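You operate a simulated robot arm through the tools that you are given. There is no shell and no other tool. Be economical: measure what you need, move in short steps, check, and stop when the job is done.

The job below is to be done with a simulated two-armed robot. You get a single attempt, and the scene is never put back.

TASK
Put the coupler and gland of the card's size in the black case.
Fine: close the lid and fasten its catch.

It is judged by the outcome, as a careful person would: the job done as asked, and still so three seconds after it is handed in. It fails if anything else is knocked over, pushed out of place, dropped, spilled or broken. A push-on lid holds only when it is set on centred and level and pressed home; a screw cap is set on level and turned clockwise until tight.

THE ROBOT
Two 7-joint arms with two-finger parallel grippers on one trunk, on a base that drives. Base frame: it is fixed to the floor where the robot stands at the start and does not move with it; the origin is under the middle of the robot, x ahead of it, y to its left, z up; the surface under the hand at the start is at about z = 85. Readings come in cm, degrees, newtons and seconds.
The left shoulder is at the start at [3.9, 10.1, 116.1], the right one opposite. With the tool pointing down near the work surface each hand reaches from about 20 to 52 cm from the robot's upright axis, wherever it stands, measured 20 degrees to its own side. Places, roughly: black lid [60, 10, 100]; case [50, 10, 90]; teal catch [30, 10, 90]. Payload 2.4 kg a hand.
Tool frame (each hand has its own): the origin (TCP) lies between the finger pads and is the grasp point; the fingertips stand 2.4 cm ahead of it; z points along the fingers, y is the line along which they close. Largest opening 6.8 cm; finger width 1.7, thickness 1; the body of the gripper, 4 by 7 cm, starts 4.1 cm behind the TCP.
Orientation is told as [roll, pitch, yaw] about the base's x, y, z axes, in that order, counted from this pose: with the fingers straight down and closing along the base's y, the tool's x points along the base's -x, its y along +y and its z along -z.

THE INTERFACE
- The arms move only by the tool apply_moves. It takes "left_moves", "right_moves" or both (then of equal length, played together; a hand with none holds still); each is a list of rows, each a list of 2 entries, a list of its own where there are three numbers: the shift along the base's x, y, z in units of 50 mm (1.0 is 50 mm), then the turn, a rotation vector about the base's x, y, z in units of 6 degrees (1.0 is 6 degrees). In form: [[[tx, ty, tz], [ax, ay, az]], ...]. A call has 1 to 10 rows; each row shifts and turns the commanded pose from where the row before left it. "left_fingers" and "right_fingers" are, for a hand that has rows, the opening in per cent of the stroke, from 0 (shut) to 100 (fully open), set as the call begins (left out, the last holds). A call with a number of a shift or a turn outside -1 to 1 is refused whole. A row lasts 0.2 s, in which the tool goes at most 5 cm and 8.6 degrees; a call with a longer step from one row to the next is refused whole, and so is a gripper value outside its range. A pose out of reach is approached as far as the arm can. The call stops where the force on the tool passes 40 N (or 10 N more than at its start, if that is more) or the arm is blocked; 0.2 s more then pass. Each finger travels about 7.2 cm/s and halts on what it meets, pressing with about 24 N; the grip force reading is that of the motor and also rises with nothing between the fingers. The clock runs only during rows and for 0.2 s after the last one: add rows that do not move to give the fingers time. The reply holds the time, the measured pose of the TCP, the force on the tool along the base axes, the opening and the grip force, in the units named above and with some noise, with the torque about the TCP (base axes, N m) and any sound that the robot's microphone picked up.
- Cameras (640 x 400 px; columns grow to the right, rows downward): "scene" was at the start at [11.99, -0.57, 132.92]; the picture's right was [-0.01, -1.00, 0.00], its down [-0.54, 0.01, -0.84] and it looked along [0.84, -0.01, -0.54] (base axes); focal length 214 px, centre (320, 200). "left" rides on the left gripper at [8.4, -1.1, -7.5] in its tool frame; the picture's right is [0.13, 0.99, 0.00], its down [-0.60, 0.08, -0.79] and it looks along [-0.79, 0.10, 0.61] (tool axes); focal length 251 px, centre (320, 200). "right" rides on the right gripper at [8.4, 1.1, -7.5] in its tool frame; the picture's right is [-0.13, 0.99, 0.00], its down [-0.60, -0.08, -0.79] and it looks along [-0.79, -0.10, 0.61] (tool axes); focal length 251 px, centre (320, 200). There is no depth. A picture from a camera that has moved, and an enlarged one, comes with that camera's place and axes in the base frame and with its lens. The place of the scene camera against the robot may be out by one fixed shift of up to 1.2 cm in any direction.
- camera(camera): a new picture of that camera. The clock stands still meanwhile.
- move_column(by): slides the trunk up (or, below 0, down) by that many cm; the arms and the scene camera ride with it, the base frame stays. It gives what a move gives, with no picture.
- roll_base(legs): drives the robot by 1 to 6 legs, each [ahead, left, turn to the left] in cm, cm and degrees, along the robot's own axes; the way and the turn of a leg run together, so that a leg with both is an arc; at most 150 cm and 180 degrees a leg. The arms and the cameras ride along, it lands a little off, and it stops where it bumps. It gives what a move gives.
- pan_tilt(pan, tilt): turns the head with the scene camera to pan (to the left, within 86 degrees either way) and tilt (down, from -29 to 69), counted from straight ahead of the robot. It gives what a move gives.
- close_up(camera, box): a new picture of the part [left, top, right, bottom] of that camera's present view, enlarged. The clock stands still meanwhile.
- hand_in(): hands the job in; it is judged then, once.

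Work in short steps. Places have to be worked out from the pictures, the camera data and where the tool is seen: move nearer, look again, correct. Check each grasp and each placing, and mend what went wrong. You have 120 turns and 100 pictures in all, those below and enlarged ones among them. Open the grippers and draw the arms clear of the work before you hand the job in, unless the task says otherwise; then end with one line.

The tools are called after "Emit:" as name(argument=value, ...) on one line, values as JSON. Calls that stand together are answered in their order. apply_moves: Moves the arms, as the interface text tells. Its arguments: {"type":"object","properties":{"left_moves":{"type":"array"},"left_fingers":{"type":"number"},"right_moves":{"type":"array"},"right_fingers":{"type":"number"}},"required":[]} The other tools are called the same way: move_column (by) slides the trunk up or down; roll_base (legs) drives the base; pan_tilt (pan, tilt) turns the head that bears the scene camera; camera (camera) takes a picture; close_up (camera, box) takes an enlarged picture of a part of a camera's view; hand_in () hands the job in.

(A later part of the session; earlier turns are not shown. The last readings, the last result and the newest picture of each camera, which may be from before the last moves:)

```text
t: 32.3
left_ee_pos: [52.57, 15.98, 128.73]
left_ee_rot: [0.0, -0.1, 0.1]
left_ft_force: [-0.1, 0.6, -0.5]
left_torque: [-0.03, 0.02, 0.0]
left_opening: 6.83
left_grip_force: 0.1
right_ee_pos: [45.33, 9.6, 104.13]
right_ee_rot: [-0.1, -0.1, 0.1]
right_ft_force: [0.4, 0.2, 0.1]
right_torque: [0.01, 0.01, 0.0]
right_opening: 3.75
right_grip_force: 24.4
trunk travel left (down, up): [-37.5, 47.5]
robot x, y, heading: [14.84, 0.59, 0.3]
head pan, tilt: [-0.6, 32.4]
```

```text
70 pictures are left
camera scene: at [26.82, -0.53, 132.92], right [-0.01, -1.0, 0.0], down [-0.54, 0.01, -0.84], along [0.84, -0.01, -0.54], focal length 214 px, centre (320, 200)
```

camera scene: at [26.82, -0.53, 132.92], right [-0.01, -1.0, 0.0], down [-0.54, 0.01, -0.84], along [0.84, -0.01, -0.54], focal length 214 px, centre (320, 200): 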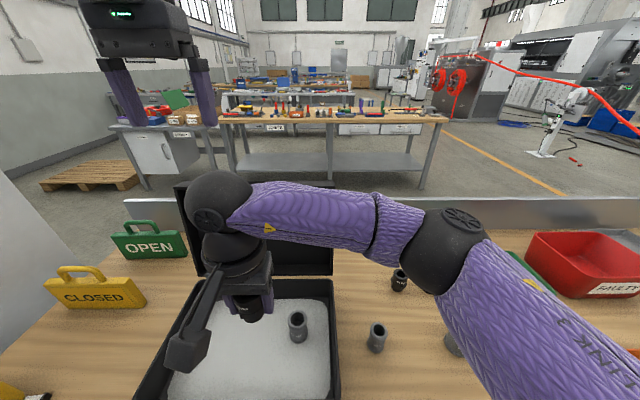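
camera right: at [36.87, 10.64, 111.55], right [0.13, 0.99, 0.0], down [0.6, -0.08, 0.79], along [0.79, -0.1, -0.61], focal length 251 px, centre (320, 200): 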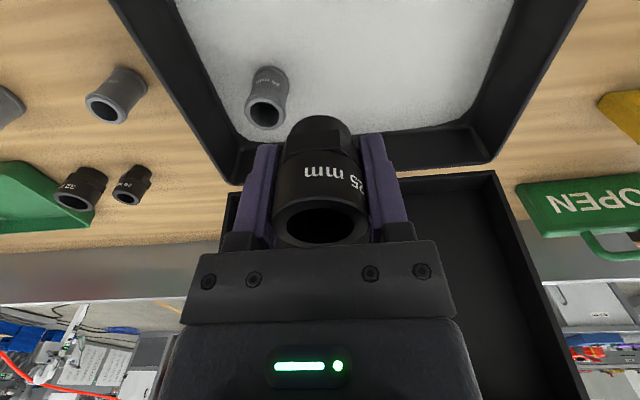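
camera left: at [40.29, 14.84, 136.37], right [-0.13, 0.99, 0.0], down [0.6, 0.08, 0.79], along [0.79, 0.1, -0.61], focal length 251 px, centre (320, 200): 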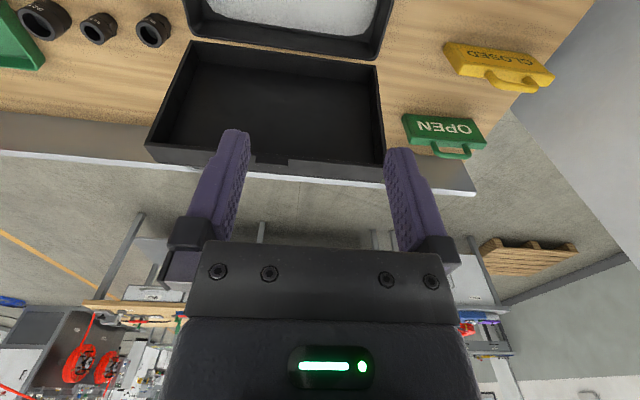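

The gland hangs clear of the coupler. I lower to ≈ 90.2, then fine steps to contact.

Emit:
apply_moves(right_moves=[[[0, 0, -0.8], [0, 0, 0]], [[0, 0, -0.8], [0, 0, 0]], [[0, 0, -0.8], [0, 0, 0]], [[0, 0, -0.4], [0, 0, 0]], [[0, 0, 0], [0, 0, 0]]])

Emit:
apply_moves(right_moves=[[[0, 0, -0.06], [0, 0, 0]], [[0, 0, -0.04], [0, 0, 0]], [[0, 0, -0.03], [0, 0, 0]], [[0, 0, 0], [0, 0, 0]]])

Emit:
apply_moves(right_moves=[[[0, 0, -0.03], [0, 0, 0]], [[0, 0, -0.03], [0, 0, 0]], [[0, 0, 0], [0, 0, 0]]])

```text
t: 33.5
left_ee_pos: [52.39, 15.86, 128.78]
left_ee_rot: [0.0, -0.1, 0.1]
left_ft_force: [-0.8, 0.7, -0.6]
left_torque: [-0.01, -0.02, 0.0]
left_opening: 6.82
left_grip_force: 0.0
right_ee_pos: [45.26, 9.56, 90.13]
right_ee_rot: [0.0, 0.0, 0.1]
right_ft_force: [-0.7, 0.3, -0.4]
right_torque: [0.0, -0.02, -0.01]
right_opening: 3.76
right_grip_force: 24.3
trunk travel left (down, up): [-37.5, 47.5]
robot x, y, heading: [14.56, -0.04, 0.3]
head pan, tilt: [-0.6, 32.4]
```

```text
t: 34.5
left_ee_pos: [52.43, 15.95, 128.88]
left_ee_rot: [0.0, -0.1, 0.0]
left_ft_force: [0.5, -0.1, -0.3]
left_torque: [-0.02, -0.02, 0.01]
left_opening: 6.78
left_grip_force: 0.0
right_ee_pos: [45.33, 9.7, 89.55]
right_ee_rot: [0.0, 0.1, 0.1]
right_ft_force: [-0.2, 0.9, 0.7]
right_torque: [-0.01, -0.01, -0.02]
right_opening: 3.73
right_grip_force: 24.4
trunk travel left (down, up): [-37.5, 47.5]
robot x, y, heading: [14.77, 0.22, -0.0]
head pan, tilt: [-0.6, 32.4]
```

```text
t: 35.3
left_ee_pos: [52.55, 15.95, 128.85]
left_ee_rot: [0.0, -0.1, 0.1]
left_ft_force: [0.4, 0.1, 0.4]
left_torque: [0.01, 0.0, -0.02]
left_opening: 6.79
left_grip_force: 0.0
right_ee_pos: [45.39, 9.56, 89.28]
right_ee_rot: [0.1, -0.1, 0.0]
right_ft_force: [-0.6, -0.5, -0.8]
right_torque: [0.0, 0.01, -0.04]
right_opening: 3.73
right_grip_force: 24.0
trunk travel left (down, up): [-37.5, 47.5]
robot x, y, heading: [14.99, -0.0, -0.1]
head pan, tilt: [-0.6, 32.4]
```

No contact yet at 89.3; keep lowering in 1.5 mm steps.

Emit:
apply_moves(right_moves=[[[0, 0, -0.03], [0, 0, 0]], [[0, 0, -0.03], [0, 0, 0]], [[0, 0, 0], [0, 0, 0]]])

Emit:
apply_moves(right_moves=[[[0, 0, -0.03], [0, 0, 0]], [[0, 0, 0], [0, 0, 0]]])

```text
t: 36.1
left_ee_pos: [52.39, 15.9, 128.92]
left_ee_rot: [-0.1, -0.2, 0.1]
left_ft_force: [0.1, 0.4, -0.4]
left_torque: [-0.02, -0.02, 0.03]
left_opening: 6.79
left_grip_force: 0.1
right_ee_pos: [45.39, 9.51, 89.02]
right_ee_rot: [0.0, 0.0, 0.0]
right_ft_force: [1.2, -0.3, 6.3]
right_torque: [-0.04, -0.06, -0.01]
right_opening: 3.74
right_grip_force: 23.9
trunk travel left (down, up): [-37.5, 47.5]
robot x, y, heading: [14.71, 0.14, -0.1]
head pan, tilt: [-0.6, 32.4]
```

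```text
t: 36.7
left_ee_pos: [52.4, 15.89, 128.85]
left_ee_rot: [-0.1, -0.1, 0.2]
left_ft_force: [-0.6, -0.2, 0.8]
left_torque: [0.0, -0.01, 0.01]
left_opening: 6.77
left_grip_force: 0.0
right_ee_pos: [45.25, 9.65, 88.78]
right_ee_rot: [0.0, -0.1, 0.1]
right_ft_force: [2.8, 0.4, 17.5]
right_torque: [-0.02, -0.06, 0.02]
right_opening: 3.74
right_grip_force: 23.9
trunk travel left (down, up): [-37.5, 47.5]
robot x, y, heading: [14.82, -0.13, 0.2]
head pan, tilt: [-0.6, 32.4]
```

Contact at 17 N; release, rise straight up, and then move the right hand back to its own side.

Emit:
apply_moves(right_moves=[[[0, 0, 0.04], [0, 0, 0]], [[0, 0, 0], [0, 0, 0]], [[0, 0, 0], [0, 0, 0]]], right_fingers=88)

Emit:
apply_moves(right_moves=[[[0, 0, 0.5], [0, 0, 0]], [[0, 0, 0.9], [0, 0, 0]], [[0, 0, 0.9], [0, 0, 0]], [[0, 0, 0.9], [0, 0, 0]], [[0, 0, 0.8], [0, 0, 0]], [[0, -0.8, 0], [0, 0, 0]], [[0, -0.9, 0], [0, 0, 0]], [[0, -0.9, 0], [0, 0, 0]], [[0, -0.9, 0], [0, 0, 0]], [[0, -0.9, 0], [0, 0, 0]]])

Emit:
camera(camera="scene")

Emit:
pan_tilt(pan=0, tilt=60)

Emit:
camera(camera="scene")

```text
t: 37.5
left_ee_pos: [52.51, 15.92, 128.92]
left_ee_rot: [0.0, -0.2, 0.1]
left_ft_force: [-1.3, 0.0, -0.3]
left_torque: [-0.03, 0.0, -0.03]
left_opening: 6.77
left_grip_force: 0.0
right_ee_pos: [45.33, 9.53, 88.92]
right_ee_rot: [-0.1, 0.0, 0.2]
right_ft_force: [0.7, -0.5, 1.5]
right_torque: [0.0, 0.0, 0.0]
right_opening: 5.99
right_grip_force: 0.0
trunk travel left (down, up): [-37.5, 47.5]
robot x, y, heading: [14.67, 0.31, 0.0]
head pan, tilt: [-0.6, 32.4]
```

```text
t: 39.7
left_ee_pos: [52.47, 15.84, 128.88]
left_ee_rot: [0.0, -0.2, 0.2]
left_ft_force: [-0.4, -0.2, -0.5]
left_torque: [0.0, -0.01, 0.0]
left_opening: 6.78
left_grip_force: 0.0
right_ee_pos: [45.42, -12.61, 109.09]
right_ee_rot: [0.0, -0.1, 0.1]
right_ft_force: [0.0, 0.1, -0.1]
right_torque: [0.03, -0.01, 0.01]
right_opening: 6.0
right_grip_force: 0.0
trunk travel left (down, up): [-37.5, 47.5]
robot x, y, heading: [14.87, -0.21, 0.1]
head pan, tilt: [-0.6, 32.4]
```

```text
69 pictures are left
camera scene: at [26.8, -0.58, 132.92], right [-0.01, -1.0, 0.0], down [-0.54, 0.01, -0.84], along [0.84, -0.01, -0.54], focal length 214 px, centre (320, 200)
```

scene: 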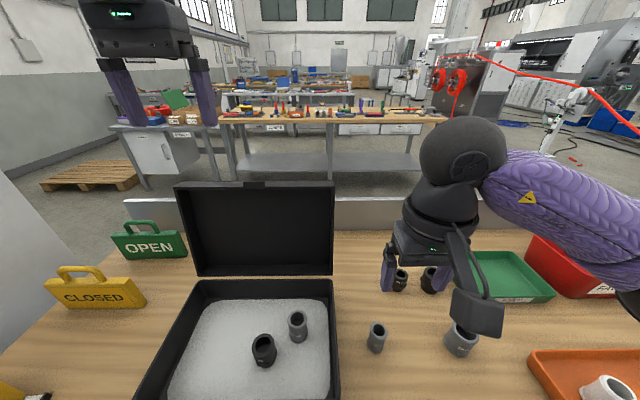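

```text
t: 40.6
left_ee_pos: [52.46, 15.83, 128.87]
left_ee_rot: [0.0, -0.1, 0.2]
left_ft_force: [-0.8, 0.1, 0.3]
left_torque: [0.01, -0.03, -0.04]
left_opening: 6.79
left_grip_force: 0.0
right_ee_pos: [45.44, -12.5, 109.09]
right_ee_rot: [0.0, -0.1, 0.1]
right_ft_force: [0.3, 0.3, -0.2]
right_torque: [-0.01, -0.01, 0.02]
right_opening: 5.99
right_grip_force: 0.1
trunk travel left (down, up): [-37.5, 47.5]
robot x, y, heading: [15.08, 0.01, -0.0]
head pan, tilt: [0.0, 60.0]
```

```text
68 pictures are left
camera scene: at [24.55, -0.44, 129.09], right [0.0, -1.0, 0.0], down [-0.87, 0.0, -0.5], along [0.5, 0.0, -0.87], focal length 214 px, centre (320, 200)
```

scene: 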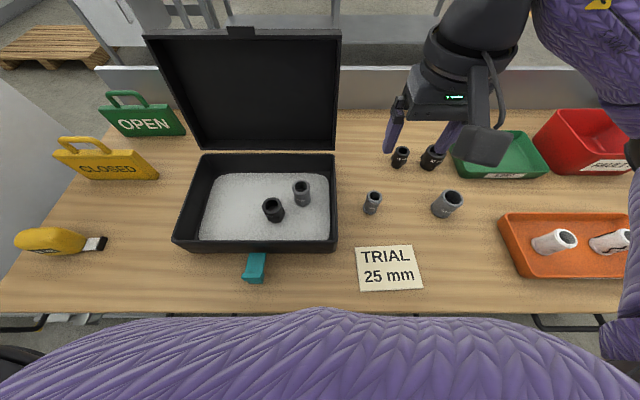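

Both parts stand well inside. Now the lid: I look at it from above with the left camera, and closely at the catch.

Emit:
camera(camera="left")

Emit:
close_up(camera="scene", box=[130, 10, 350, 300])

Emit:
close_up(camera="scene", box=[210, 225, 310, 295])

```text
67 pictures are left
camera left: at [44.11, 14.87, 136.39], right [-0.13, 0.99, 0.0], down [0.6, 0.08, 0.79], along [0.79, 0.1, -0.61], focal length 251 px, centre (320, 200)
```

left: 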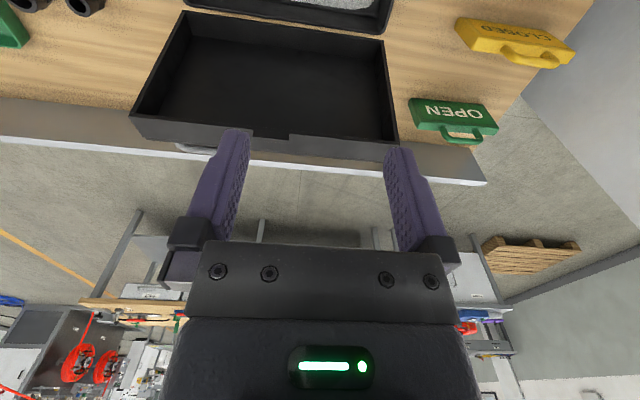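

```text
1.38 times, centred on (240, 155) of scene
camera zoom: at [24.55, -0.44, 129.09], right [0.0, -1.0, 0.0], down [-0.87, 0.0, -0.5], along [0.5, 0.0, -0.87], focal length 296 px, centre (430, 262)
```

zoom: 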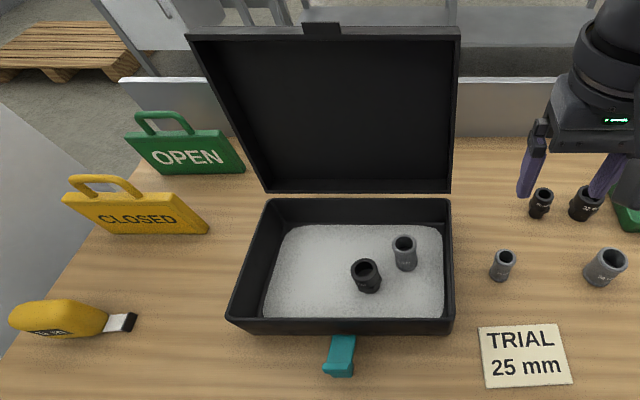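

```text
5.71 times, centred on (260, 260) of scene
camera zoom: at [24.55, -0.44, 129.09], right [0.0, -1.0, 0.0], down [-0.87, 0.0, -0.5], along [0.5, 0.0, -0.87], focal length 1226 px, centre (663, -143)
```

zoom: 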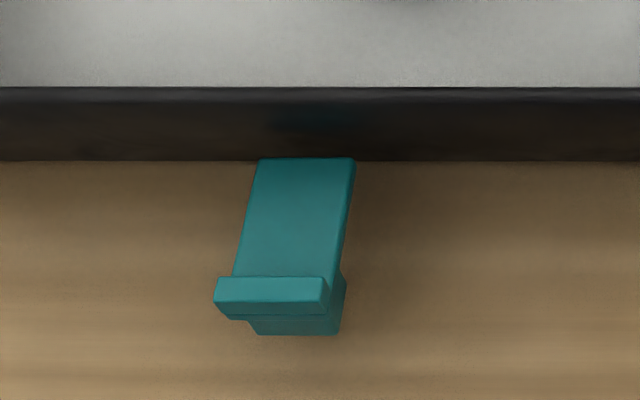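

The lid stands at x ≈ 60–63 with its top at z ≈ 115. I bring the left hand (fingers shut) over and behind it at y ≈ 11.

Emit:
apply_moves(left_moves=[[[0.6, -0.3, 0], [0, 0, 0]], [[0.7, -0.3, 0], [0, 0, 0]], [[0.8, -0.3, 0], [0, 0, 0]], [[0.6, 0, -0.3], [0, 0, 0]], [[0, 0, 0], [0, 0, 0]]], left_fingers=0)

Emit:
pan_tilt(pan=10, tilt=35)

Emit:
camera(camera="left")

Emit:
camera(camera="scene")

```text
t: 41.8
left_ee_pos: [56.91, 11.69, 125.18]
left_ee_rot: [0.0, 0.0, 0.1]
left_ft_force: [-0.1, 0.1, -1.1]
left_torque: [0.03, 0.01, 0.0]
left_opening: 0.0
left_grip_force: 23.4
left hand out of reach, approached as far as the arm can: row 1, 2, 3, 4
right_ee_pos: [45.45, -12.56, 109.0]
right_ee_rot: [-0.1, -0.1, 0.2]
right_ft_force: [0.2, -1.0, -0.5]
right_torque: [0.01, 0.05, 0.01]
right_opening: 5.97
right_grip_force: 0.0
trunk travel left (down, up): [-37.5, 47.5]
robot x, y, heading: [14.91, -0.19, -0.1]
head pan, tilt: [0.0, 60.0]
```

```text
t: 42.7
left_ee_pos: [56.91, 11.86, 125.15]
left_ee_rot: [0.0, -0.1, 0.2]
left_ft_force: [0.2, -0.1, -0.5]
left_torque: [-0.01, -0.01, 0.0]
left_opening: 0.0
left_grip_force: 24.0
right_ee_pos: [45.38, -12.46, 109.12]
right_ee_rot: [0.0, 0.0, 0.1]
right_ft_force: [-1.1, 0.8, 0.4]
right_torque: [-0.01, -0.03, 0.0]
right_opening: 6.01
right_grip_force: 0.1
trunk travel left (down, up): [-37.5, 47.5]
robot x, y, heading: [14.77, 0.02, 0.2]
head pan, tilt: [10.0, 35.0]
```

```text
64 pictures are left
camera left: at [48.49, 10.83, 132.72], right [-0.13, 0.99, 0.0], down [0.6, 0.08, 0.79], along [0.79, 0.1, -0.61], focal length 251 px, centre (320, 200)
```

left: 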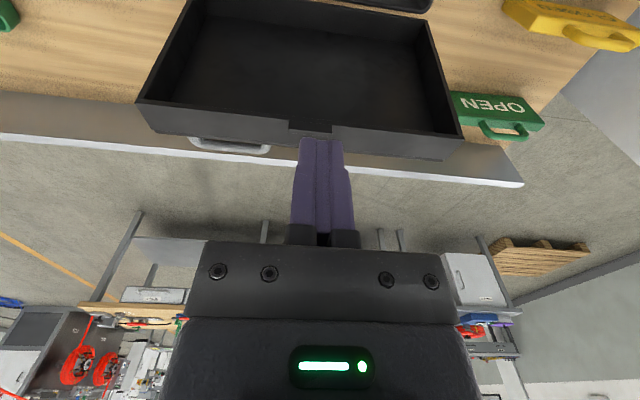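

```text
63 pictures are left
camera scene: at [26.55, 1.09, 132.51], right [0.17, -0.98, 0.0], down [-0.57, -0.1, -0.82], along [0.81, 0.14, -0.57], focal length 214 px, centre (320, 200)
```

scene: 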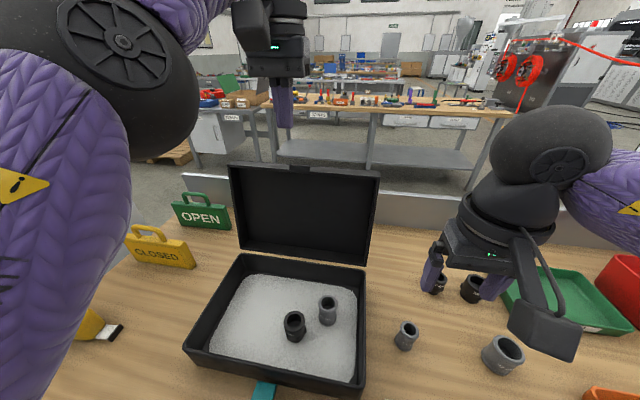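

At this height the arm falls short with the tool pointing down; raising the trunk puts the shoulder at a better height. I raise it 22 cm.

Emit:
move_column(by=22)

Emit:
apply_moves(left_moves=[[[0, 0, 0], [0, 0, 0]], [[0, 0, 0], [0, 0, 0]]])

```text
t: 45.0
left_ee_pos: [53.94, 11.88, 149.72]
left_ee_rot: [-0.2, -4.1, -0.1]
left_ft_force: [-2.9, 2.6, 2.3]
left_torque: [-0.12, -0.17, -0.03]
left_opening: 0.0
left_grip_force: 23.3
right_ee_pos: [44.66, -12.37, 131.24]
right_ee_rot: [-0.1, -0.3, -0.4]
right_ft_force: [-3.4, 2.3, 1.7]
right_torque: [-0.15, -0.22, 0.0]
right_opening: 5.98
right_grip_force: 0.0
trunk travel left (down, up): [-59.5, 25.5]
robot x, y, heading: [14.52, 0.25, -0.1]
head pan, tilt: [10.0, 35.0]
```

```text
t: 45.6
left_ee_pos: [54.05, 12.36, 149.6]
left_ee_rot: [-0.4, -4.1, 0.1]
left_ft_force: [0.4, -0.7, 0.7]
left_torque: [-0.02, -0.01, -0.01]
left_opening: 0.03
left_grip_force: 23.3
right_ee_pos: [44.56, -12.0, 131.33]
right_ee_rot: [-0.4, -0.3, 0.1]
right_ft_force: [-0.4, 0.2, -0.9]
right_torque: [0.03, -0.02, 0.0]
right_opening: 5.98
right_grip_force: 0.0
trunk travel left (down, up): [-59.5, 25.5]
robot x, y, heading: [14.86, 0.06, 0.0]
head pan, tilt: [10.0, 35.0]
```

The left arm reads [54, 12.4, 149.6]. I lower it to z ≈ 122 with x kept, then see.

Emit:
apply_moves(left_moves=[[[0, 0, -0.9], [0, 0, 0]], [[0, 0, -0.9], [0, 0, 0]], [[0, 0, -0.9], [0, 0, 0]], [[0, 0, -0.9], [0, 0, 0]], [[0, 0, -0.9], [0, 0, 0]], [[0, 0, -0.9], [0, 0, 0]], [[0, 0, 0], [0, 0, 0]]])

```text
t: 47.2
left_ee_pos: [54.21, 12.23, 122.32]
left_ee_rot: [-0.3, -4.0, 0.2]
left_ft_force: [-0.2, 0.2, -1.1]
left_torque: [-0.03, 0.02, 0.05]
left_opening: 0.0
left_grip_force: 23.9
right_ee_pos: [44.85, -11.99, 131.22]
right_ee_rot: [-0.3, -0.3, 0.1]
right_ft_force: [0.3, 0.6, 0.4]
right_torque: [0.01, -0.02, -0.01]
right_opening: 5.98
right_grip_force: 0.0
trunk travel left (down, up): [-59.5, 25.5]
robot x, y, heading: [14.68, -0.23, -0.2]
head pan, tilt: [10.0, 35.0]
```

Tracking well. Now forward to x ≈ 65.7 over the lid, restoring the pitch.

Emit:
apply_moves(left_moves=[[[0.7, 0, 0], [0, 0.67, 0]], [[0.8, 0, 0], [0, 0, 0]], [[0.8, 0, 0], [0, 0, 0]], [[0, 0, 0], [0, 0, 0]]])

Emit:
camera(camera="left")

Emit:
camera(camera="scene")

```text
t: 48.2
left_ee_pos: [62.4, 12.31, 122.38]
left_ee_rot: [-0.3, 0.1, 0.0]
left_ft_force: [0.1, -0.1, -0.5]
left_torque: [-0.01, 0.05, -0.03]
left_opening: 0.0
left_grip_force: 23.2
left hand out of reach, approached as far as the arm can: row 3
right_ee_pos: [44.86, -11.92, 131.21]
right_ee_rot: [-0.2, -0.2, 0.1]
right_ft_force: [0.3, -0.2, 0.1]
right_torque: [0.01, 0.04, -0.03]
right_opening: 5.97
right_grip_force: 0.0
trunk travel left (down, up): [-59.5, 25.5]
robot x, y, heading: [15.22, 0.17, 0.0]
head pan, tilt: [10.0, 35.0]
```

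```text
62 pictures are left
camera left: at [54.2, 11.3, 130.01], right [-0.13, 0.99, 0.0], down [0.61, 0.08, 0.79], along [0.79, 0.1, -0.61], focal length 251 px, centre (320, 200)
```

left: 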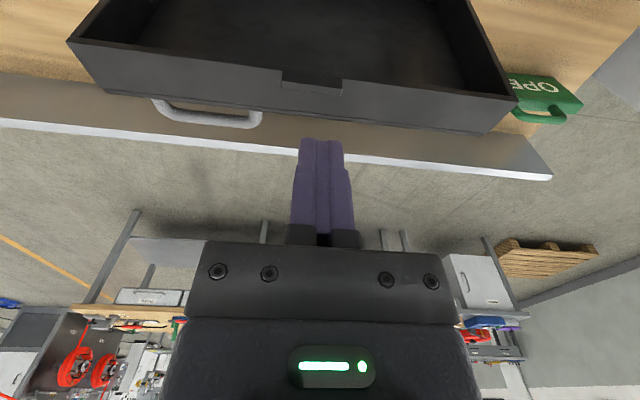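

```text
61 pictures are left
camera scene: at [23.75, 1.66, 154.65], right [0.17, -0.98, 0.0], down [-0.56, -0.1, -0.82], along [0.81, 0.14, -0.57], focal length 214 px, centre (320, 200)
```

scene: 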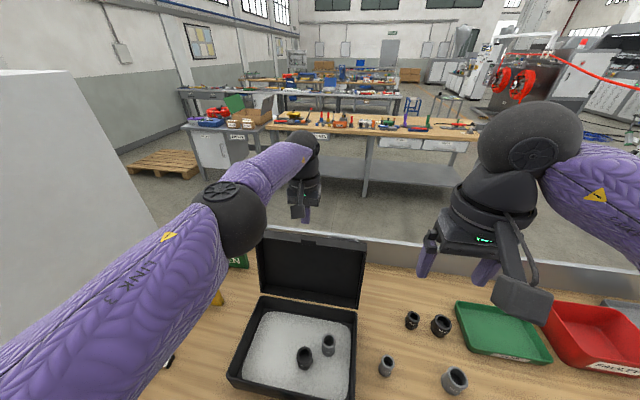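

At full stretch I get x ≈ 62–65 but need ≈ 66.5 to be behind the lid. Turning the base 12° to the right brings the left shoulder ahead ~2 cm; both hands are above everything, so I do that.

Emit:
roll_base(legs=[[0, 0, -12]])

Emit:
apply_moves(left_moves=[[[0, 0, 0], [0, 0, 0]], [[0, 0, 0], [0, 0, 0]]])

Emit:
camera(camera="left")

```text
t: 49.4
left_ee_pos: [64.22, 2.37, 122.29]
left_ee_rot: [-0.4, 0.1, -11.9]
left_ft_force: [-0.1, -1.0, 0.8]
left_torque: [0.01, 0.03, 0.02]
left_opening: 0.0
left_grip_force: 23.4
right_ee_pos: [41.85, -17.69, 131.27]
right_ee_rot: [-0.4, -0.2, -12.0]
right_ft_force: [-0.1, 0.7, 0.2]
right_torque: [-0.01, -0.02, -0.02]
right_opening: 5.99
right_grip_force: 0.0
trunk travel left (down, up): [-59.5, 25.5]
robot x, y, heading: [14.66, 0.24, -12.1]
head pan, tilt: [10.0, 35.0]
```

```text
t: 50.0
left_ee_pos: [64.23, 2.18, 122.38]
left_ee_rot: [-0.3, 0.3, -11.9]
left_ft_force: [-0.4, 0.1, 0.4]
left_torque: [0.02, -0.03, -0.01]
left_opening: 0.0
left_grip_force: 23.2
right_ee_pos: [41.76, -17.82, 131.25]
right_ee_rot: [-0.3, -0.2, -12.0]
right_ft_force: [-1.2, 0.2, 0.1]
right_torque: [-0.01, 0.02, -0.05]
right_opening: 5.98
right_grip_force: 0.1
trunk travel left (down, up): [-59.5, 25.5]
robot x, y, heading: [14.77, 0.46, -12.0]
head pan, tilt: [10.0, 35.0]
```

```text
60 pictures are left
camera left: at [55.81, 2.94, 129.95], right [0.08, 1.0, 0.0], down [0.61, -0.04, 0.79], along [0.79, -0.07, -0.61], focal length 251 px, centre (320, 200)
```

left: 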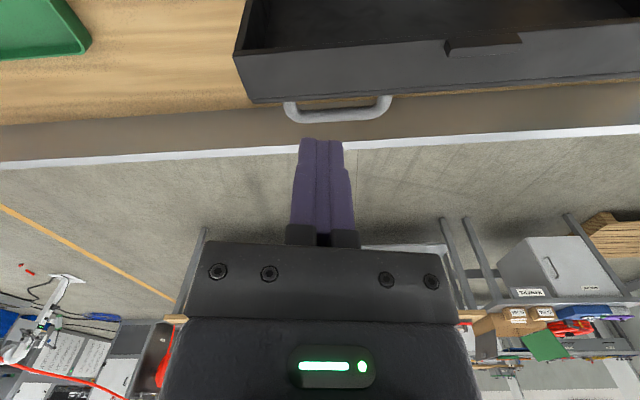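

The lid's back edge is at x ≈ 65 there. I move forward to x ≈ 66.7 and check.

Emit:
apply_moves(left_moves=[[[0.25, 0.15, 0], [0, 0, 0]], [[0.25, 0.15, 0], [0, 0, 0]], [[0, 0, 0], [0, 0, 0]]])

Emit:
camera(camera="left")

```text
t: 50.8
left_ee_pos: [64.71, 3.97, 122.39]
left_ee_rot: [-0.3, 0.1, -11.9]
left_ft_force: [0.0, -0.1, -0.1]
left_torque: [0.0, -0.05, 0.0]
left_opening: 0.01
left_grip_force: 23.5
left hand out of reach, approached as far as the arm can: row 1, 2
right_ee_pos: [41.55, -17.76, 131.29]
right_ee_rot: [-0.4, -0.2, -12.0]
right_ft_force: [0.0, 0.8, -0.4]
right_torque: [0.0, -0.01, -0.04]
right_opening: 5.96
right_grip_force: 0.1
trunk travel left (down, up): [-59.5, 25.5]
robot x, y, heading: [14.92, -0.09, -11.7]
head pan, tilt: [10.0, 35.0]
```

```text
59 pictures are left
camera left: at [56.31, 4.69, 129.96], right [0.08, 1.0, -0.01], down [0.61, -0.04, 0.79], along [0.79, -0.07, -0.61], focal length 251 px, centre (320, 200)
```

left: 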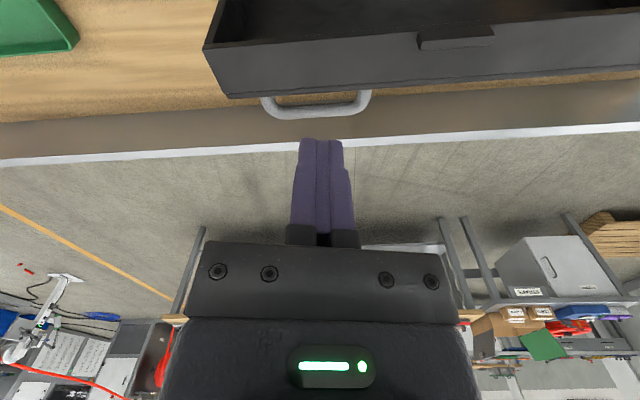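

A grey handle sits on the lid's back at y ≈ 0–7, so I'll work at y ≈ 16. Still short of reach, I tilt the fingers 18° forward (wrist comes back), shifting to y ≈ 16.

Emit:
apply_moves(left_moves=[[[0, 0.6, 0.1], [0, -1, 0]], [[0, 0.6, 0.1], [0, -1, 0]], [[0, 0.6, 0], [0, -1, 0]], [[0, 0.6, 0], [0, 0, 0]], [[0.2, 0, 0], [0, 0, 0]], [[0, 0, 0], [0, 0, 0]]])

Emit:
camera(camera="left")

Emit:
camera(camera="scene")

```text
t: 52.2
left_ee_pos: [65.76, 15.94, 123.34]
left_ee_rot: [3.5, -17.5, -12.4]
left_ft_force: [-0.6, -0.7, -0.3]
left_torque: [-0.01, 0.02, 0.0]
left_opening: 0.01
left_grip_force: 23.5
left hand out of reach, approached as far as the arm can: row 1
right_ee_pos: [41.62, -17.89, 131.18]
right_ee_rot: [-0.2, -0.3, -12.0]
right_ft_force: [0.9, -0.2, 0.3]
right_torque: [-0.01, 0.01, -0.01]
right_opening: 5.99
right_grip_force: 0.1
trunk travel left (down, up): [-59.5, 25.5]
robot x, y, heading: [14.78, 0.3, -12.0]
head pan, tilt: [10.0, 35.0]
```

```text
58 pictures are left
camera left: at [55.48, 16.75, 127.98], right [0.07, 1.0, 0.02], down [0.34, -0.04, 0.94], along [0.94, -0.06, -0.34], focal length 251 px, centre (320, 200)
```

left: 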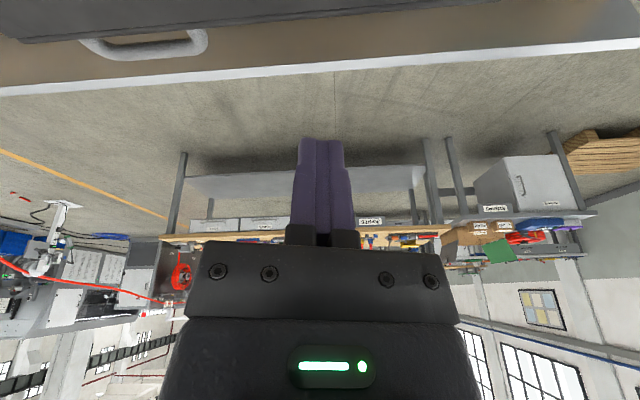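

```text
57 pictures are left
camera scene: at [24.03, -0.26, 154.64], right [-0.03, -1.0, 0.01], down [-0.57, 0.02, -0.82], along [0.82, -0.03, -0.57], focal length 214 px, centre (320, 200)
```

scene: 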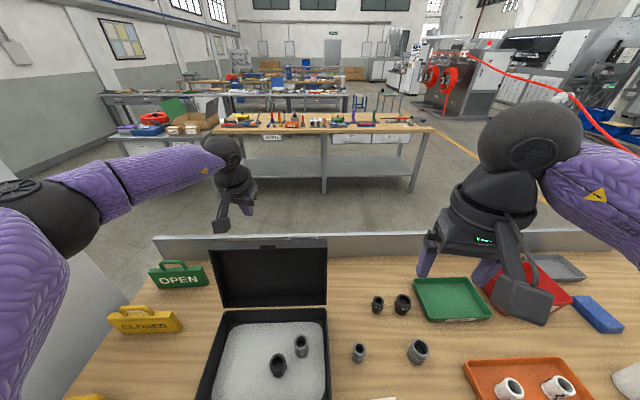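

Fingers are tilted as wanted; the lid's back edge lies at x ≈ 64.8. Now forward to x ≈ 68, then down behind the lid, watching force.

Emit:
apply_moves(left_moves=[[[0.45, 0, 0], [0, 0, 0]], [[0, 0, -0.4], [0, 0, 0]], [[0, 0, -0.5], [0, 0, 0]], [[0, 0, -0.5], [0, 0, 0]], [[0, 0, -0.5], [0, 0, 0]], [[0, 0, 0], [0, 0, 0]]])

Emit:
camera(camera="left")

Emit:
camera(camera="scene")

```text
t: 53.6
left_ee_pos: [68.0, 15.89, 113.88]
left_ee_rot: [3.5, -17.5, -12.3]
left_ft_force: [0.2, 0.1, 0.2]
left_torque: [0.0, -0.01, 0.01]
left_opening: 0.0
left_grip_force: 23.7
right_ee_pos: [41.61, -17.78, 131.26]
right_ee_rot: [-0.3, -0.3, -12.0]
right_ft_force: [-0.4, -0.3, -0.4]
right_torque: [0.01, 0.03, 0.01]
right_opening: 6.0
right_grip_force: 0.0
trunk travel left (down, up): [-59.5, 25.5]
robot x, y, heading: [15.34, 0.16, -11.7]
head pan, tilt: [10.0, 35.0]
```

```text
56 pictures are left
camera left: at [57.69, 16.67, 118.48], right [0.07, 1.0, 0.02], down [0.34, -0.04, 0.94], along [0.94, -0.06, -0.34], focal length 251 px, centre (320, 200)
```

left: 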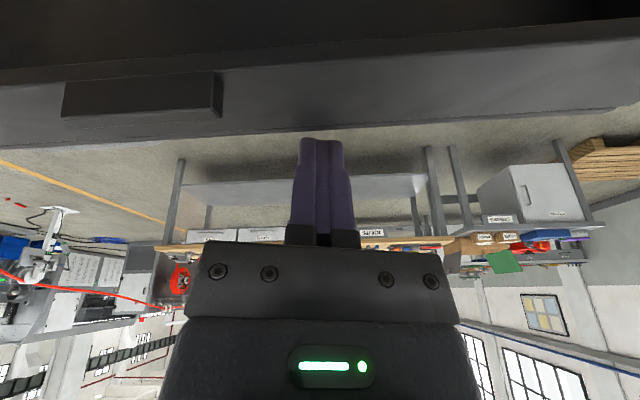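

```text
55 pictures are left
camera scene: at [24.01, -0.3, 154.64], right [-0.03, -1.0, 0.01], down [-0.57, 0.02, -0.82], along [0.82, -0.03, -0.57], focal length 214 px, centre (320, 200)
```

scene: 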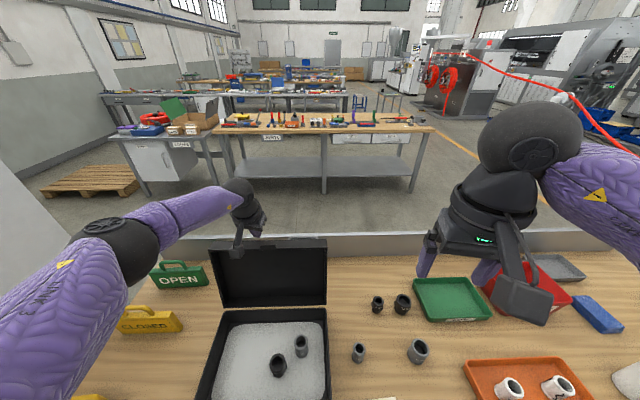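

The finger is behind the lid with ~2.5 cm overlap. I pull back slowly to make contact and start tipping the lid.

Emit:
apply_moves(left_moves=[[[-0.3, 0, 0], [0, 0, 0]], [[-0.3, 0, 0], [0, 0, 0]], [[-0.2, 0, 0], [0, 0, 0]], [[-0.2, 0, 0], [0, 0, 0]], [[0, 0, 0], [0, 0, 0]]])

Emit:
camera(camera="scene")

Emit:
camera(camera="left")

```text
t: 54.8
left_ee_pos: [63.05, 15.8, 114.01]
left_ee_rot: [3.5, -17.7, -12.4]
left_ft_force: [5.9, 2.9, 32.1]
left_torque: [-0.26, 0.28, 0.03]
left_opening: 0.0
left_grip_force: 23.7
right_ee_pos: [41.71, -17.93, 131.36]
right_ee_rot: [-0.3, -0.3, -12.0]
right_ft_force: [-0.5, 1.1, 0.0]
right_torque: [-0.01, 0.01, -0.02]
right_opening: 5.98
right_grip_force: 0.0
trunk travel left (down, up): [-59.5, 25.5]
robot x, y, heading: [14.75, -0.08, -12.1]
head pan, tilt: [10.0, 35.0]
```

```text
54 pictures are left
camera scene: at [23.94, -0.34, 154.68], right [-0.03, -1.0, 0.0], down [-0.57, 0.02, -0.82], along [0.82, -0.03, -0.57], focal length 214 px, centre (320, 200)
```

scene: 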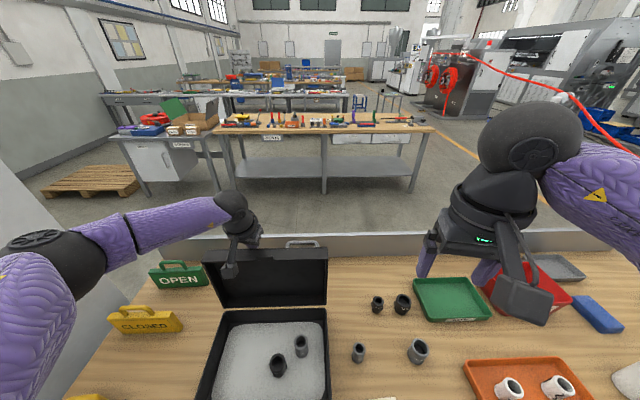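

```text
53 pictures are left
camera left: at [52.74, 16.58, 118.69], right [0.07, 1.0, 0.02], down [0.33, -0.04, 0.94], along [0.94, -0.06, -0.33], focal length 251 px, centre (320, 200)
```

left: 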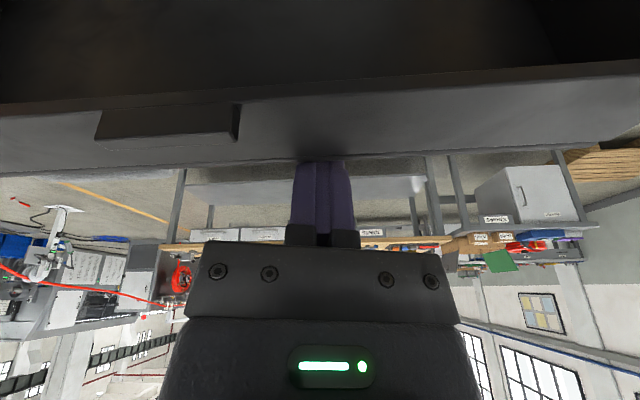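

Contact made and the lid is tipping, but there's 32 N upward, so I ease the hand up 1 cm while pulling a little.

Emit:
apply_moves(left_moves=[[[0, 0, 0.1], [0, 0, 0]], [[0, 0, 0.1], [0, 0, 0]], [[0, 0, 0], [0, 0, 0]]])

Emit:
close_up(camera="scene", box=[180, 170, 350, 330])

```text
t: 55.6
left_ee_pos: [62.95, 15.72, 114.97]
left_ee_rot: [3.7, -17.5, -12.5]
left_ft_force: [0.7, -0.2, 0.3]
left_torque: [-0.01, -0.01, 0.02]
left_opening: 0.02
left_grip_force: 24.2
right_ee_pos: [41.62, -17.89, 131.18]
right_ee_rot: [-0.2, -0.3, -12.0]
right_ft_force: [0.6, 0.9, 0.5]
right_torque: [-0.02, 0.02, 0.01]
right_opening: 5.96
right_grip_force: 0.1
trunk travel left (down, up): [-59.5, 25.5]
robot x, y, heading: [15.08, -0.1, -12.1]
head pan, tilt: [10.0, 35.0]
```

```text
2.50 times, centred on (265, 250) of scene
camera zoom: at [23.98, -0.34, 154.63], right [-0.04, -1.0, 0.0], down [-0.57, 0.02, -0.82], along [0.82, -0.03, -0.57], focal length 536 px, centre (458, 75)
```

zoom: 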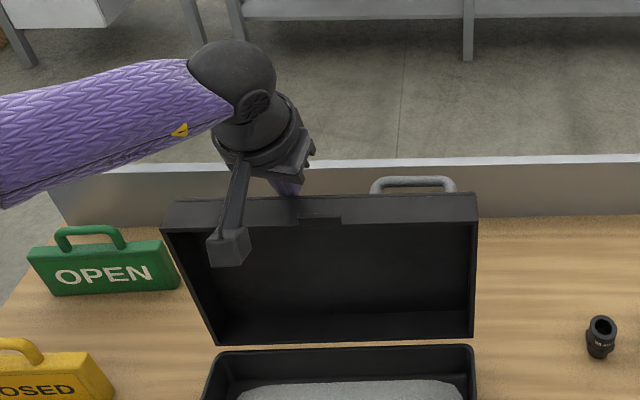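

Force is nil and the lid stays where it is put, so the hinge has friction. I keep pulling along the arc in moderate steps.

Emit:
apply_moves(left_moves=[[[-0.3, 0, 0], [0, 0, 0]], [[-0.3, 0, 0], [0, 0, 0]], [[-0.3, 0, -0.03], [0, 0, 0]], [[-0.3, 0, -0.06], [0, 0, 0]], [[-0.3, 0, -0.1], [0, 0, 0]], [[0, 0, 0], [0, 0, 0]]])

Emit:
camera(camera="scene")

```text
t: 57.0
left_ee_pos: [55.33, 15.76, 113.99]
left_ee_rot: [3.6, -17.6, -12.4]
left_ft_force: [-0.2, -0.5, -0.6]
left_torque: [-0.01, -0.05, 0.02]
left_opening: 0.0
left_grip_force: 23.6
right_ee_pos: [41.64, -17.94, 131.21]
right_ee_rot: [-0.2, -0.2, -12.0]
right_ft_force: [0.5, 0.5, 0.9]
right_torque: [-0.03, -0.01, -0.01]
right_opening: 5.95
right_grip_force: 0.1
trunk travel left (down, up): [-59.5, 25.5]
robot x, y, heading: [15.11, 0.14, -12.0]
head pan, tilt: [10.0, 35.0]
```

```text
51 pictures are left
camera scene: at [23.94, -0.38, 154.65], right [-0.03, -1.0, 0.0], down [-0.57, 0.02, -0.82], along [0.82, -0.03, -0.57], focal length 214 px, centre (320, 200)
```

scene: 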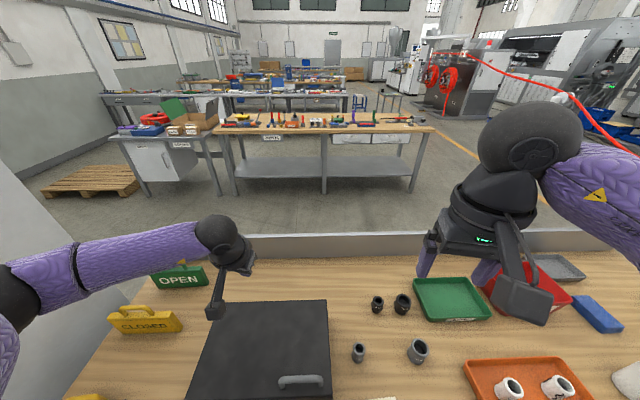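

The lid has swung down onto the case. I lift the left hand, then view the front and the catch.

Emit:
apply_moves(left_moves=[[[-0.3, 0.3, 0.6], [0, 1, 0]], [[-0.3, 0.3, 0.6], [0, 1, 0]], [[-0.3, 0.3, 0.6], [0, 0.93, 0]], [[0, 0, 0], [0, 0, 0]]])

Emit:
pan_tilt(pan=18, tilt=62)

Emit:
camera(camera="scene")

```text
t: 58.0
left_ee_pos: [50.98, 20.32, 123.09]
left_ee_rot: [-0.2, -0.2, -11.9]
left_ft_force: [0.0, -0.8, 0.6]
left_torque: [0.01, -0.05, 0.02]
left_opening: 0.03
left_grip_force: 23.7
right_ee_pos: [41.63, -17.96, 131.18]
right_ee_rot: [-0.2, -0.3, -12.0]
right_ft_force: [0.8, 0.7, -0.3]
right_torque: [0.01, 0.01, -0.04]
right_opening: 5.97
right_grip_force: 0.0
trunk travel left (down, up): [-59.5, 25.5]
robot x, y, heading: [14.87, -0.22, -12.0]
head pan, tilt: [10.0, 35.0]
```

```text
t: 58.9
left_ee_pos: [50.96, 20.23, 122.97]
left_ee_rot: [-0.3, -0.3, -11.8]
left_ft_force: [-0.4, 0.1, 0.2]
left_torque: [0.02, -0.01, -0.01]
left_opening: 0.0
left_grip_force: 24.2
right_ee_pos: [41.65, -17.85, 131.22]
right_ee_rot: [-0.3, -0.3, -11.9]
right_ft_force: [0.2, 0.7, -0.5]
right_torque: [0.0, 0.03, 0.03]
right_opening: 6.01
right_grip_force: 0.1
trunk travel left (down, up): [-59.5, 25.5]
robot x, y, heading: [14.78, 0.01, -11.6]
head pan, tilt: [18.0, 62.0]
```

```text
50 pictures are left
camera scene: at [21.54, 0.57, 150.98], right [0.1, -0.99, 0.0], down [-0.88, -0.09, -0.47], along [0.47, 0.05, -0.88], focal length 214 px, centre (320, 200)
```

scene: 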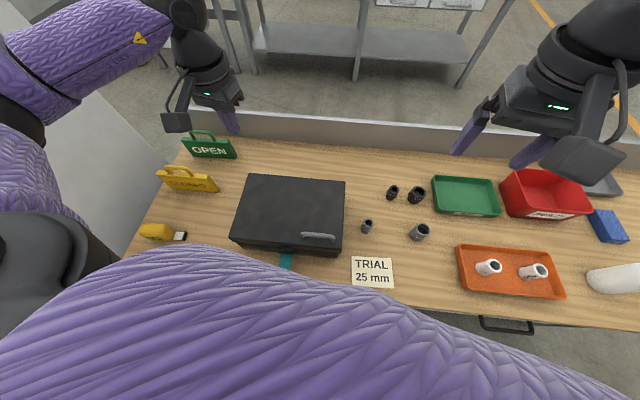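

The lid looks shut. The catch at x ≈ 34 is too near the body, so I turn back straight, back off 12 cm, and lower the trunk again.

Emit:
roll_base(legs=[[0, 0, 12], [-13, 0, 0]])

Emit:
move_column(by=-10)

Emit:
pan_tilt(pan=12, tilt=50)

Emit:
camera(camera="scene")

```text
t: 59.8
left_ee_pos: [49.46, 22.44, 122.9]
left_ee_rot: [-0.2, -0.2, -8.0]
left_ft_force: [-0.2, 0.1, -0.4]
left_torque: [-0.01, 0.01, 0.0]
left_opening: 0.0
left_grip_force: 23.5
right_ee_pos: [42.82, -16.26, 131.24]
right_ee_rot: [-0.1, -0.2, -7.9]
right_ft_force: [-0.4, -0.8, 0.2]
right_torque: [0.04, 0.02, -0.01]
right_opening: 5.98
right_grip_force: 0.1
trunk travel left (down, up): [-59.5, 25.5]
robot x, y, heading: [14.67, 0.11, -8.0]
head pan, tilt: [18.0, 62.0]
stopped in leg 1: the robot was blocked; the commanded pose is now the measured one
```

```text
t: 61.1
left_ee_pos: [49.49, 22.58, 112.87]
left_ee_rot: [-0.1, -0.3, -7.9]
left_ft_force: [0.0, 0.9, 0.0]
left_torque: [-0.01, 0.01, 0.04]
left_opening: 0.0
left_grip_force: 23.4
right_ee_pos: [42.79, -16.23, 121.14]
right_ee_rot: [-0.2, -0.2, -7.9]
right_ft_force: [-0.1, 0.7, -0.4]
right_torque: [0.0, 0.0, 0.02]
right_opening: 5.98
right_grip_force: 0.1
trunk travel left (down, up): [-49.5, 35.5]
robot x, y, heading: [14.44, 0.09, -7.9]
head pan, tilt: [18.0, 62.0]
```

```text
t: 61.9
left_ee_pos: [49.44, 22.57, 112.91]
left_ee_rot: [-0.1, -0.2, -7.9]
left_ft_force: [0.7, 0.0, -0.1]
left_torque: [-0.02, -0.02, -0.01]
left_opening: 0.0
left_grip_force: 23.8
right_ee_pos: [42.71, -16.29, 121.17]
right_ee_rot: [-0.1, -0.2, -8.0]
right_ft_force: [-0.4, -0.4, -0.6]
right_torque: [0.01, -0.02, -0.02]
right_opening: 5.96
right_grip_force: 0.1
trunk travel left (down, up): [-49.5, 35.5]
robot x, y, heading: [14.47, -0.22, -7.9]
head pan, tilt: [12.0, 50.0]
```

```text
49 pictures are left
camera scene: at [23.51, 0.21, 142.44], right [0.07, -1.0, 0.0], down [-0.76, -0.06, -0.64], along [0.64, 0.04, -0.76], focal length 214 px, centre (320, 200)
```

scene: 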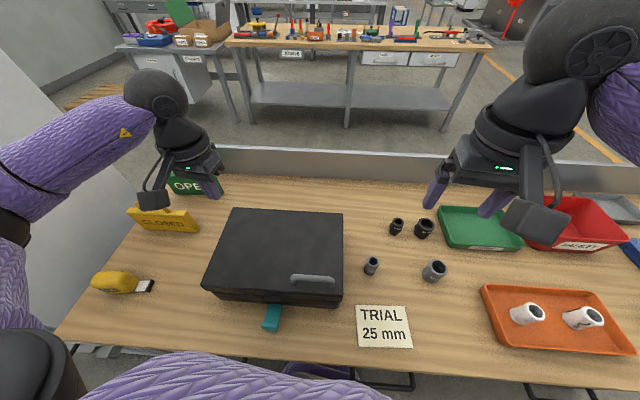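

Turning left was blocked, likely the left elbow at the grey wall. I bring the left hand in towards the middle, then back away with a little drift to the right.

Emit:
apply_moves(left_moves=[[[-0.3, -0.6, 0], [0, 0, 0]], [[-0.3, -0.6, 0], [0, 0, 0]], [[-0.3, -0.6, 0], [0, 0, 0]], [[0, -0.4, 0], [0, 0, 0]], [[0, 0, 0], [0, 0, 0]]])

Emit:
roll_base(legs=[[-13, -4, 0]])

Emit:
camera(camera="scene")

```text
t: 63.1
left_ee_pos: [44.82, 11.35, 112.88]
left_ee_rot: [-0.1, -0.2, -7.9]
left_ft_force: [-0.1, -0.5, -0.8]
left_torque: [0.0, 0.0, -0.01]
left_opening: 0.01
left_grip_force: 23.5
right_ee_pos: [42.94, -16.19, 121.18]
right_ee_rot: [-0.2, -0.1, -7.9]
right_ft_force: [0.1, -0.3, 0.1]
right_torque: [-0.02, -0.01, -0.02]
right_opening: 5.98
right_grip_force: 0.1
trunk travel left (down, up): [-49.5, 35.5]
robot x, y, heading: [15.12, -0.32, -8.0]
head pan, tilt: [12.0, 50.0]
```

```text
t: 64.4
left_ee_pos: [31.51, 9.05, 112.98]
left_ee_rot: [0.1, 0.0, -7.8]
left_ft_force: [0.6, -0.8, 0.0]
left_torque: [0.02, -0.02, -0.02]
left_opening: 0.0
left_grip_force: 23.8
right_ee_pos: [29.5, -18.65, 121.01]
right_ee_rot: [-0.1, 0.0, -7.8]
right_ft_force: [-0.7, 0.1, 0.4]
right_torque: [0.02, 0.0, -0.03]
right_opening: 5.99
right_grip_force: 0.1
trunk travel left (down, up): [-49.5, 35.5]
robot x, y, heading: [0.83, -2.26, -7.6]
head pan, tilt: [12.0, 50.0]
```

```text
48 pictures are left
camera scene: at [10.18, -2.34, 142.42], right [0.07, -1.0, 0.0], down [-0.76, -0.06, -0.64], along [0.64, 0.05, -0.77], focal length 214 px, centre (320, 200)
```

scene: 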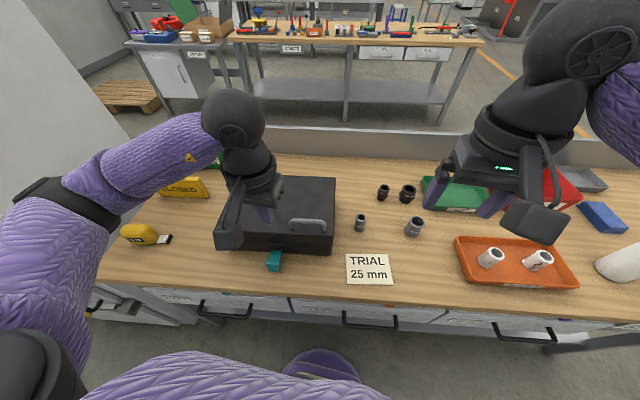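

Good. Now a close look at the catch and lid seam.

Emit:
close_up(camera="scene", box=[240, 170, 350, 280])

Emit:
camera(camera="left")

```text
3.64 times, centred on (295, 225) of scene
camera zoom: at [10.18, -2.34, 142.42], right [0.07, -1.0, 0.0], down [-0.76, -0.06, -0.64], along [0.64, 0.05, -0.77], focal length 780 px, centre (411, 109)
```

zoom: 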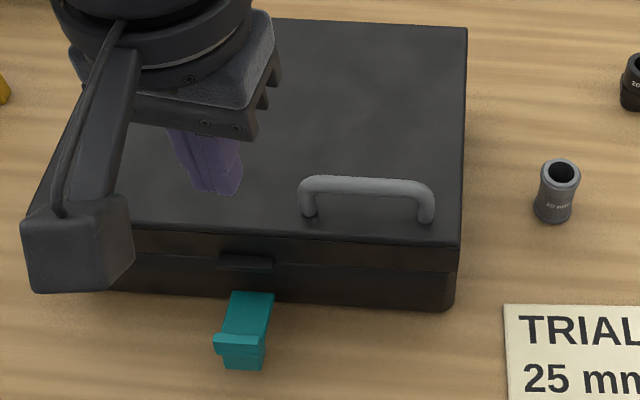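

```text
46 pictures are left
camera left: at [23.08, 9.07, 120.55], right [0.01, 1.0, 0.0], down [0.61, 0.0, 0.79], along [0.79, 0.0, -0.61], focal length 251 px, centre (320, 200)
```

left: 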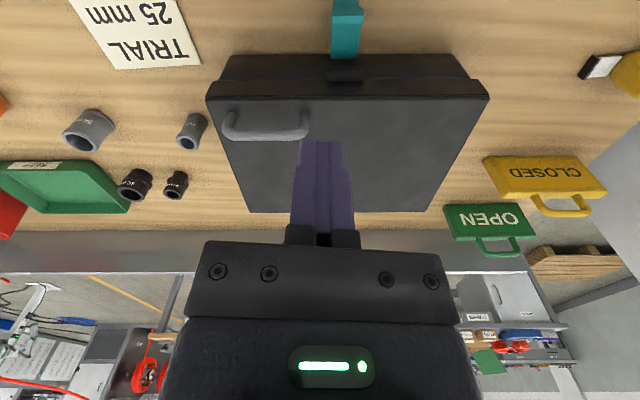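

The lid sits shut; the teal catch is hinged at about [36.7, 12, 87] and lies nearly level, tip at x ≈ 32. I bring the left hand above it, yaw zeroed, fingers open, for a close look.

Emit:
apply_moves(left_moves=[[[0, 0.3, -0.3], [0, 0, 0.65]], [[0, 0.3, -0.5], [0, 0, 0.65]], [[0, 0, -0.6], [0, 0, 0]], [[0, 0, -0.6], [0, 0, 0]], [[0, 0, 0], [0, 0, 0]]], left_fingers=75)

Emit:
camera(camera="left")

Emit:
camera(camera="scene")

```text
t: 65.6
left_ee_pos: [31.64, 12.13, 102.95]
left_ee_rot: [0.0, 0.1, 0.0]
left_ft_force: [-0.5, 0.9, -0.2]
left_torque: [0.0, -0.01, 0.0]
left_opening: 5.09
left_grip_force: 0.1
right_ee_pos: [29.72, -18.55, 120.99]
right_ee_rot: [0.1, 0.0, -7.9]
right_ft_force: [-0.2, -0.9, -0.6]
right_torque: [-0.03, 0.03, 0.04]
right_opening: 5.98
right_grip_force: 0.0
trunk travel left (down, up): [-49.5, 35.5]
robot x, y, heading: [1.3, -2.03, -8.0]
head pan, tilt: [12.0, 50.0]
```

```text
45 pictures are left
camera left: at [23.23, 11.12, 110.55], right [-0.13, 0.99, 0.0], down [0.6, 0.08, 0.79], along [0.79, 0.1, -0.61], focal length 251 px, centre (320, 200)
```

left: 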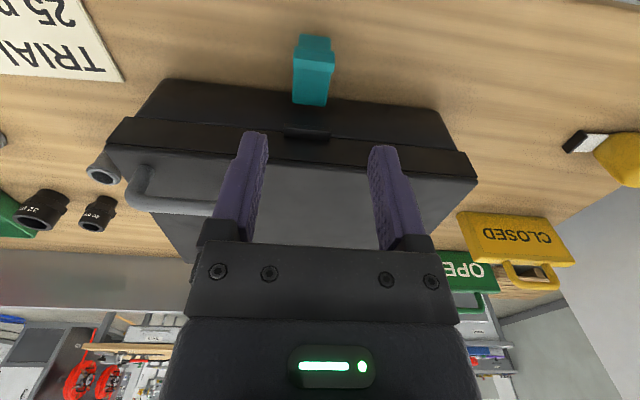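

```text
44 pictures are left
camera scene: at [10.29, -2.32, 142.41], right [0.07, -1.0, 0.0], down [-0.76, -0.06, -0.64], along [0.64, 0.05, -0.77], focal length 214 px, centre (320, 200)
```

scene: 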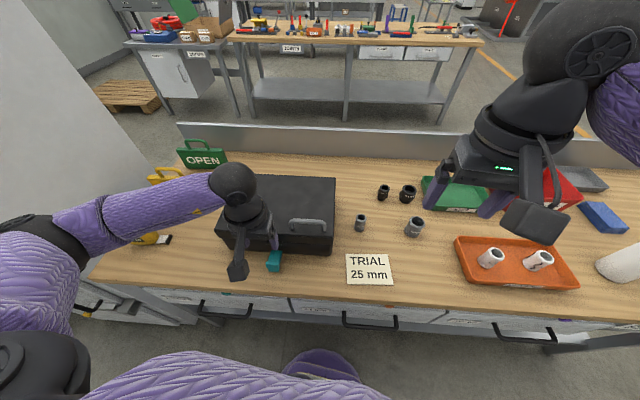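

The catch's centreline is y ≈ 11.9, about 3 cm wide, its lipped end near x = 32–33. I lower to z ≈ 92 and look again.

Emit:
apply_moves(left_moves=[[[0.2, -0.04, -0.5], [0, 0, 0]], [[0.15, 0, -0.8], [0, 0, 0]], [[0, 0, -0.7], [0, 0, 0]], [[0, 0, 0], [0, 0, 0]]])

Emit:
camera(camera="left")

```text
t: 66.6
left_ee_pos: [33.24, 11.74, 93.13]
left_ee_rot: [0.0, 0.0, 0.0]
left_ft_force: [0.9, -0.8, 0.5]
left_torque: [0.0, 0.04, 0.01]
left_opening: 5.1
left_grip_force: 0.0
right_ee_pos: [29.62, -18.68, 121.08]
right_ee_rot: [-0.1, -0.1, -8.0]
right_ft_force: [-0.3, 0.1, 0.3]
right_torque: [0.01, -0.01, 0.0]
right_opening: 5.99
right_grip_force: 0.1
trunk travel left (down, up): [-49.5, 35.5]
robot x, y, heading: [1.2, -2.59, -7.7]
head pan, tilt: [12.0, 50.0]
```

```text
43 pictures are left
camera left: at [24.95, 10.63, 100.73], right [-0.13, 0.99, 0.0], down [0.6, 0.08, 0.79], along [0.79, 0.1, -0.61], focal length 251 px, centre (320, 200)
```

left: 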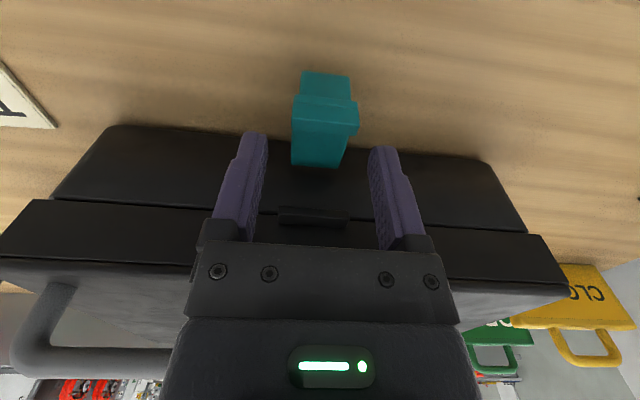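

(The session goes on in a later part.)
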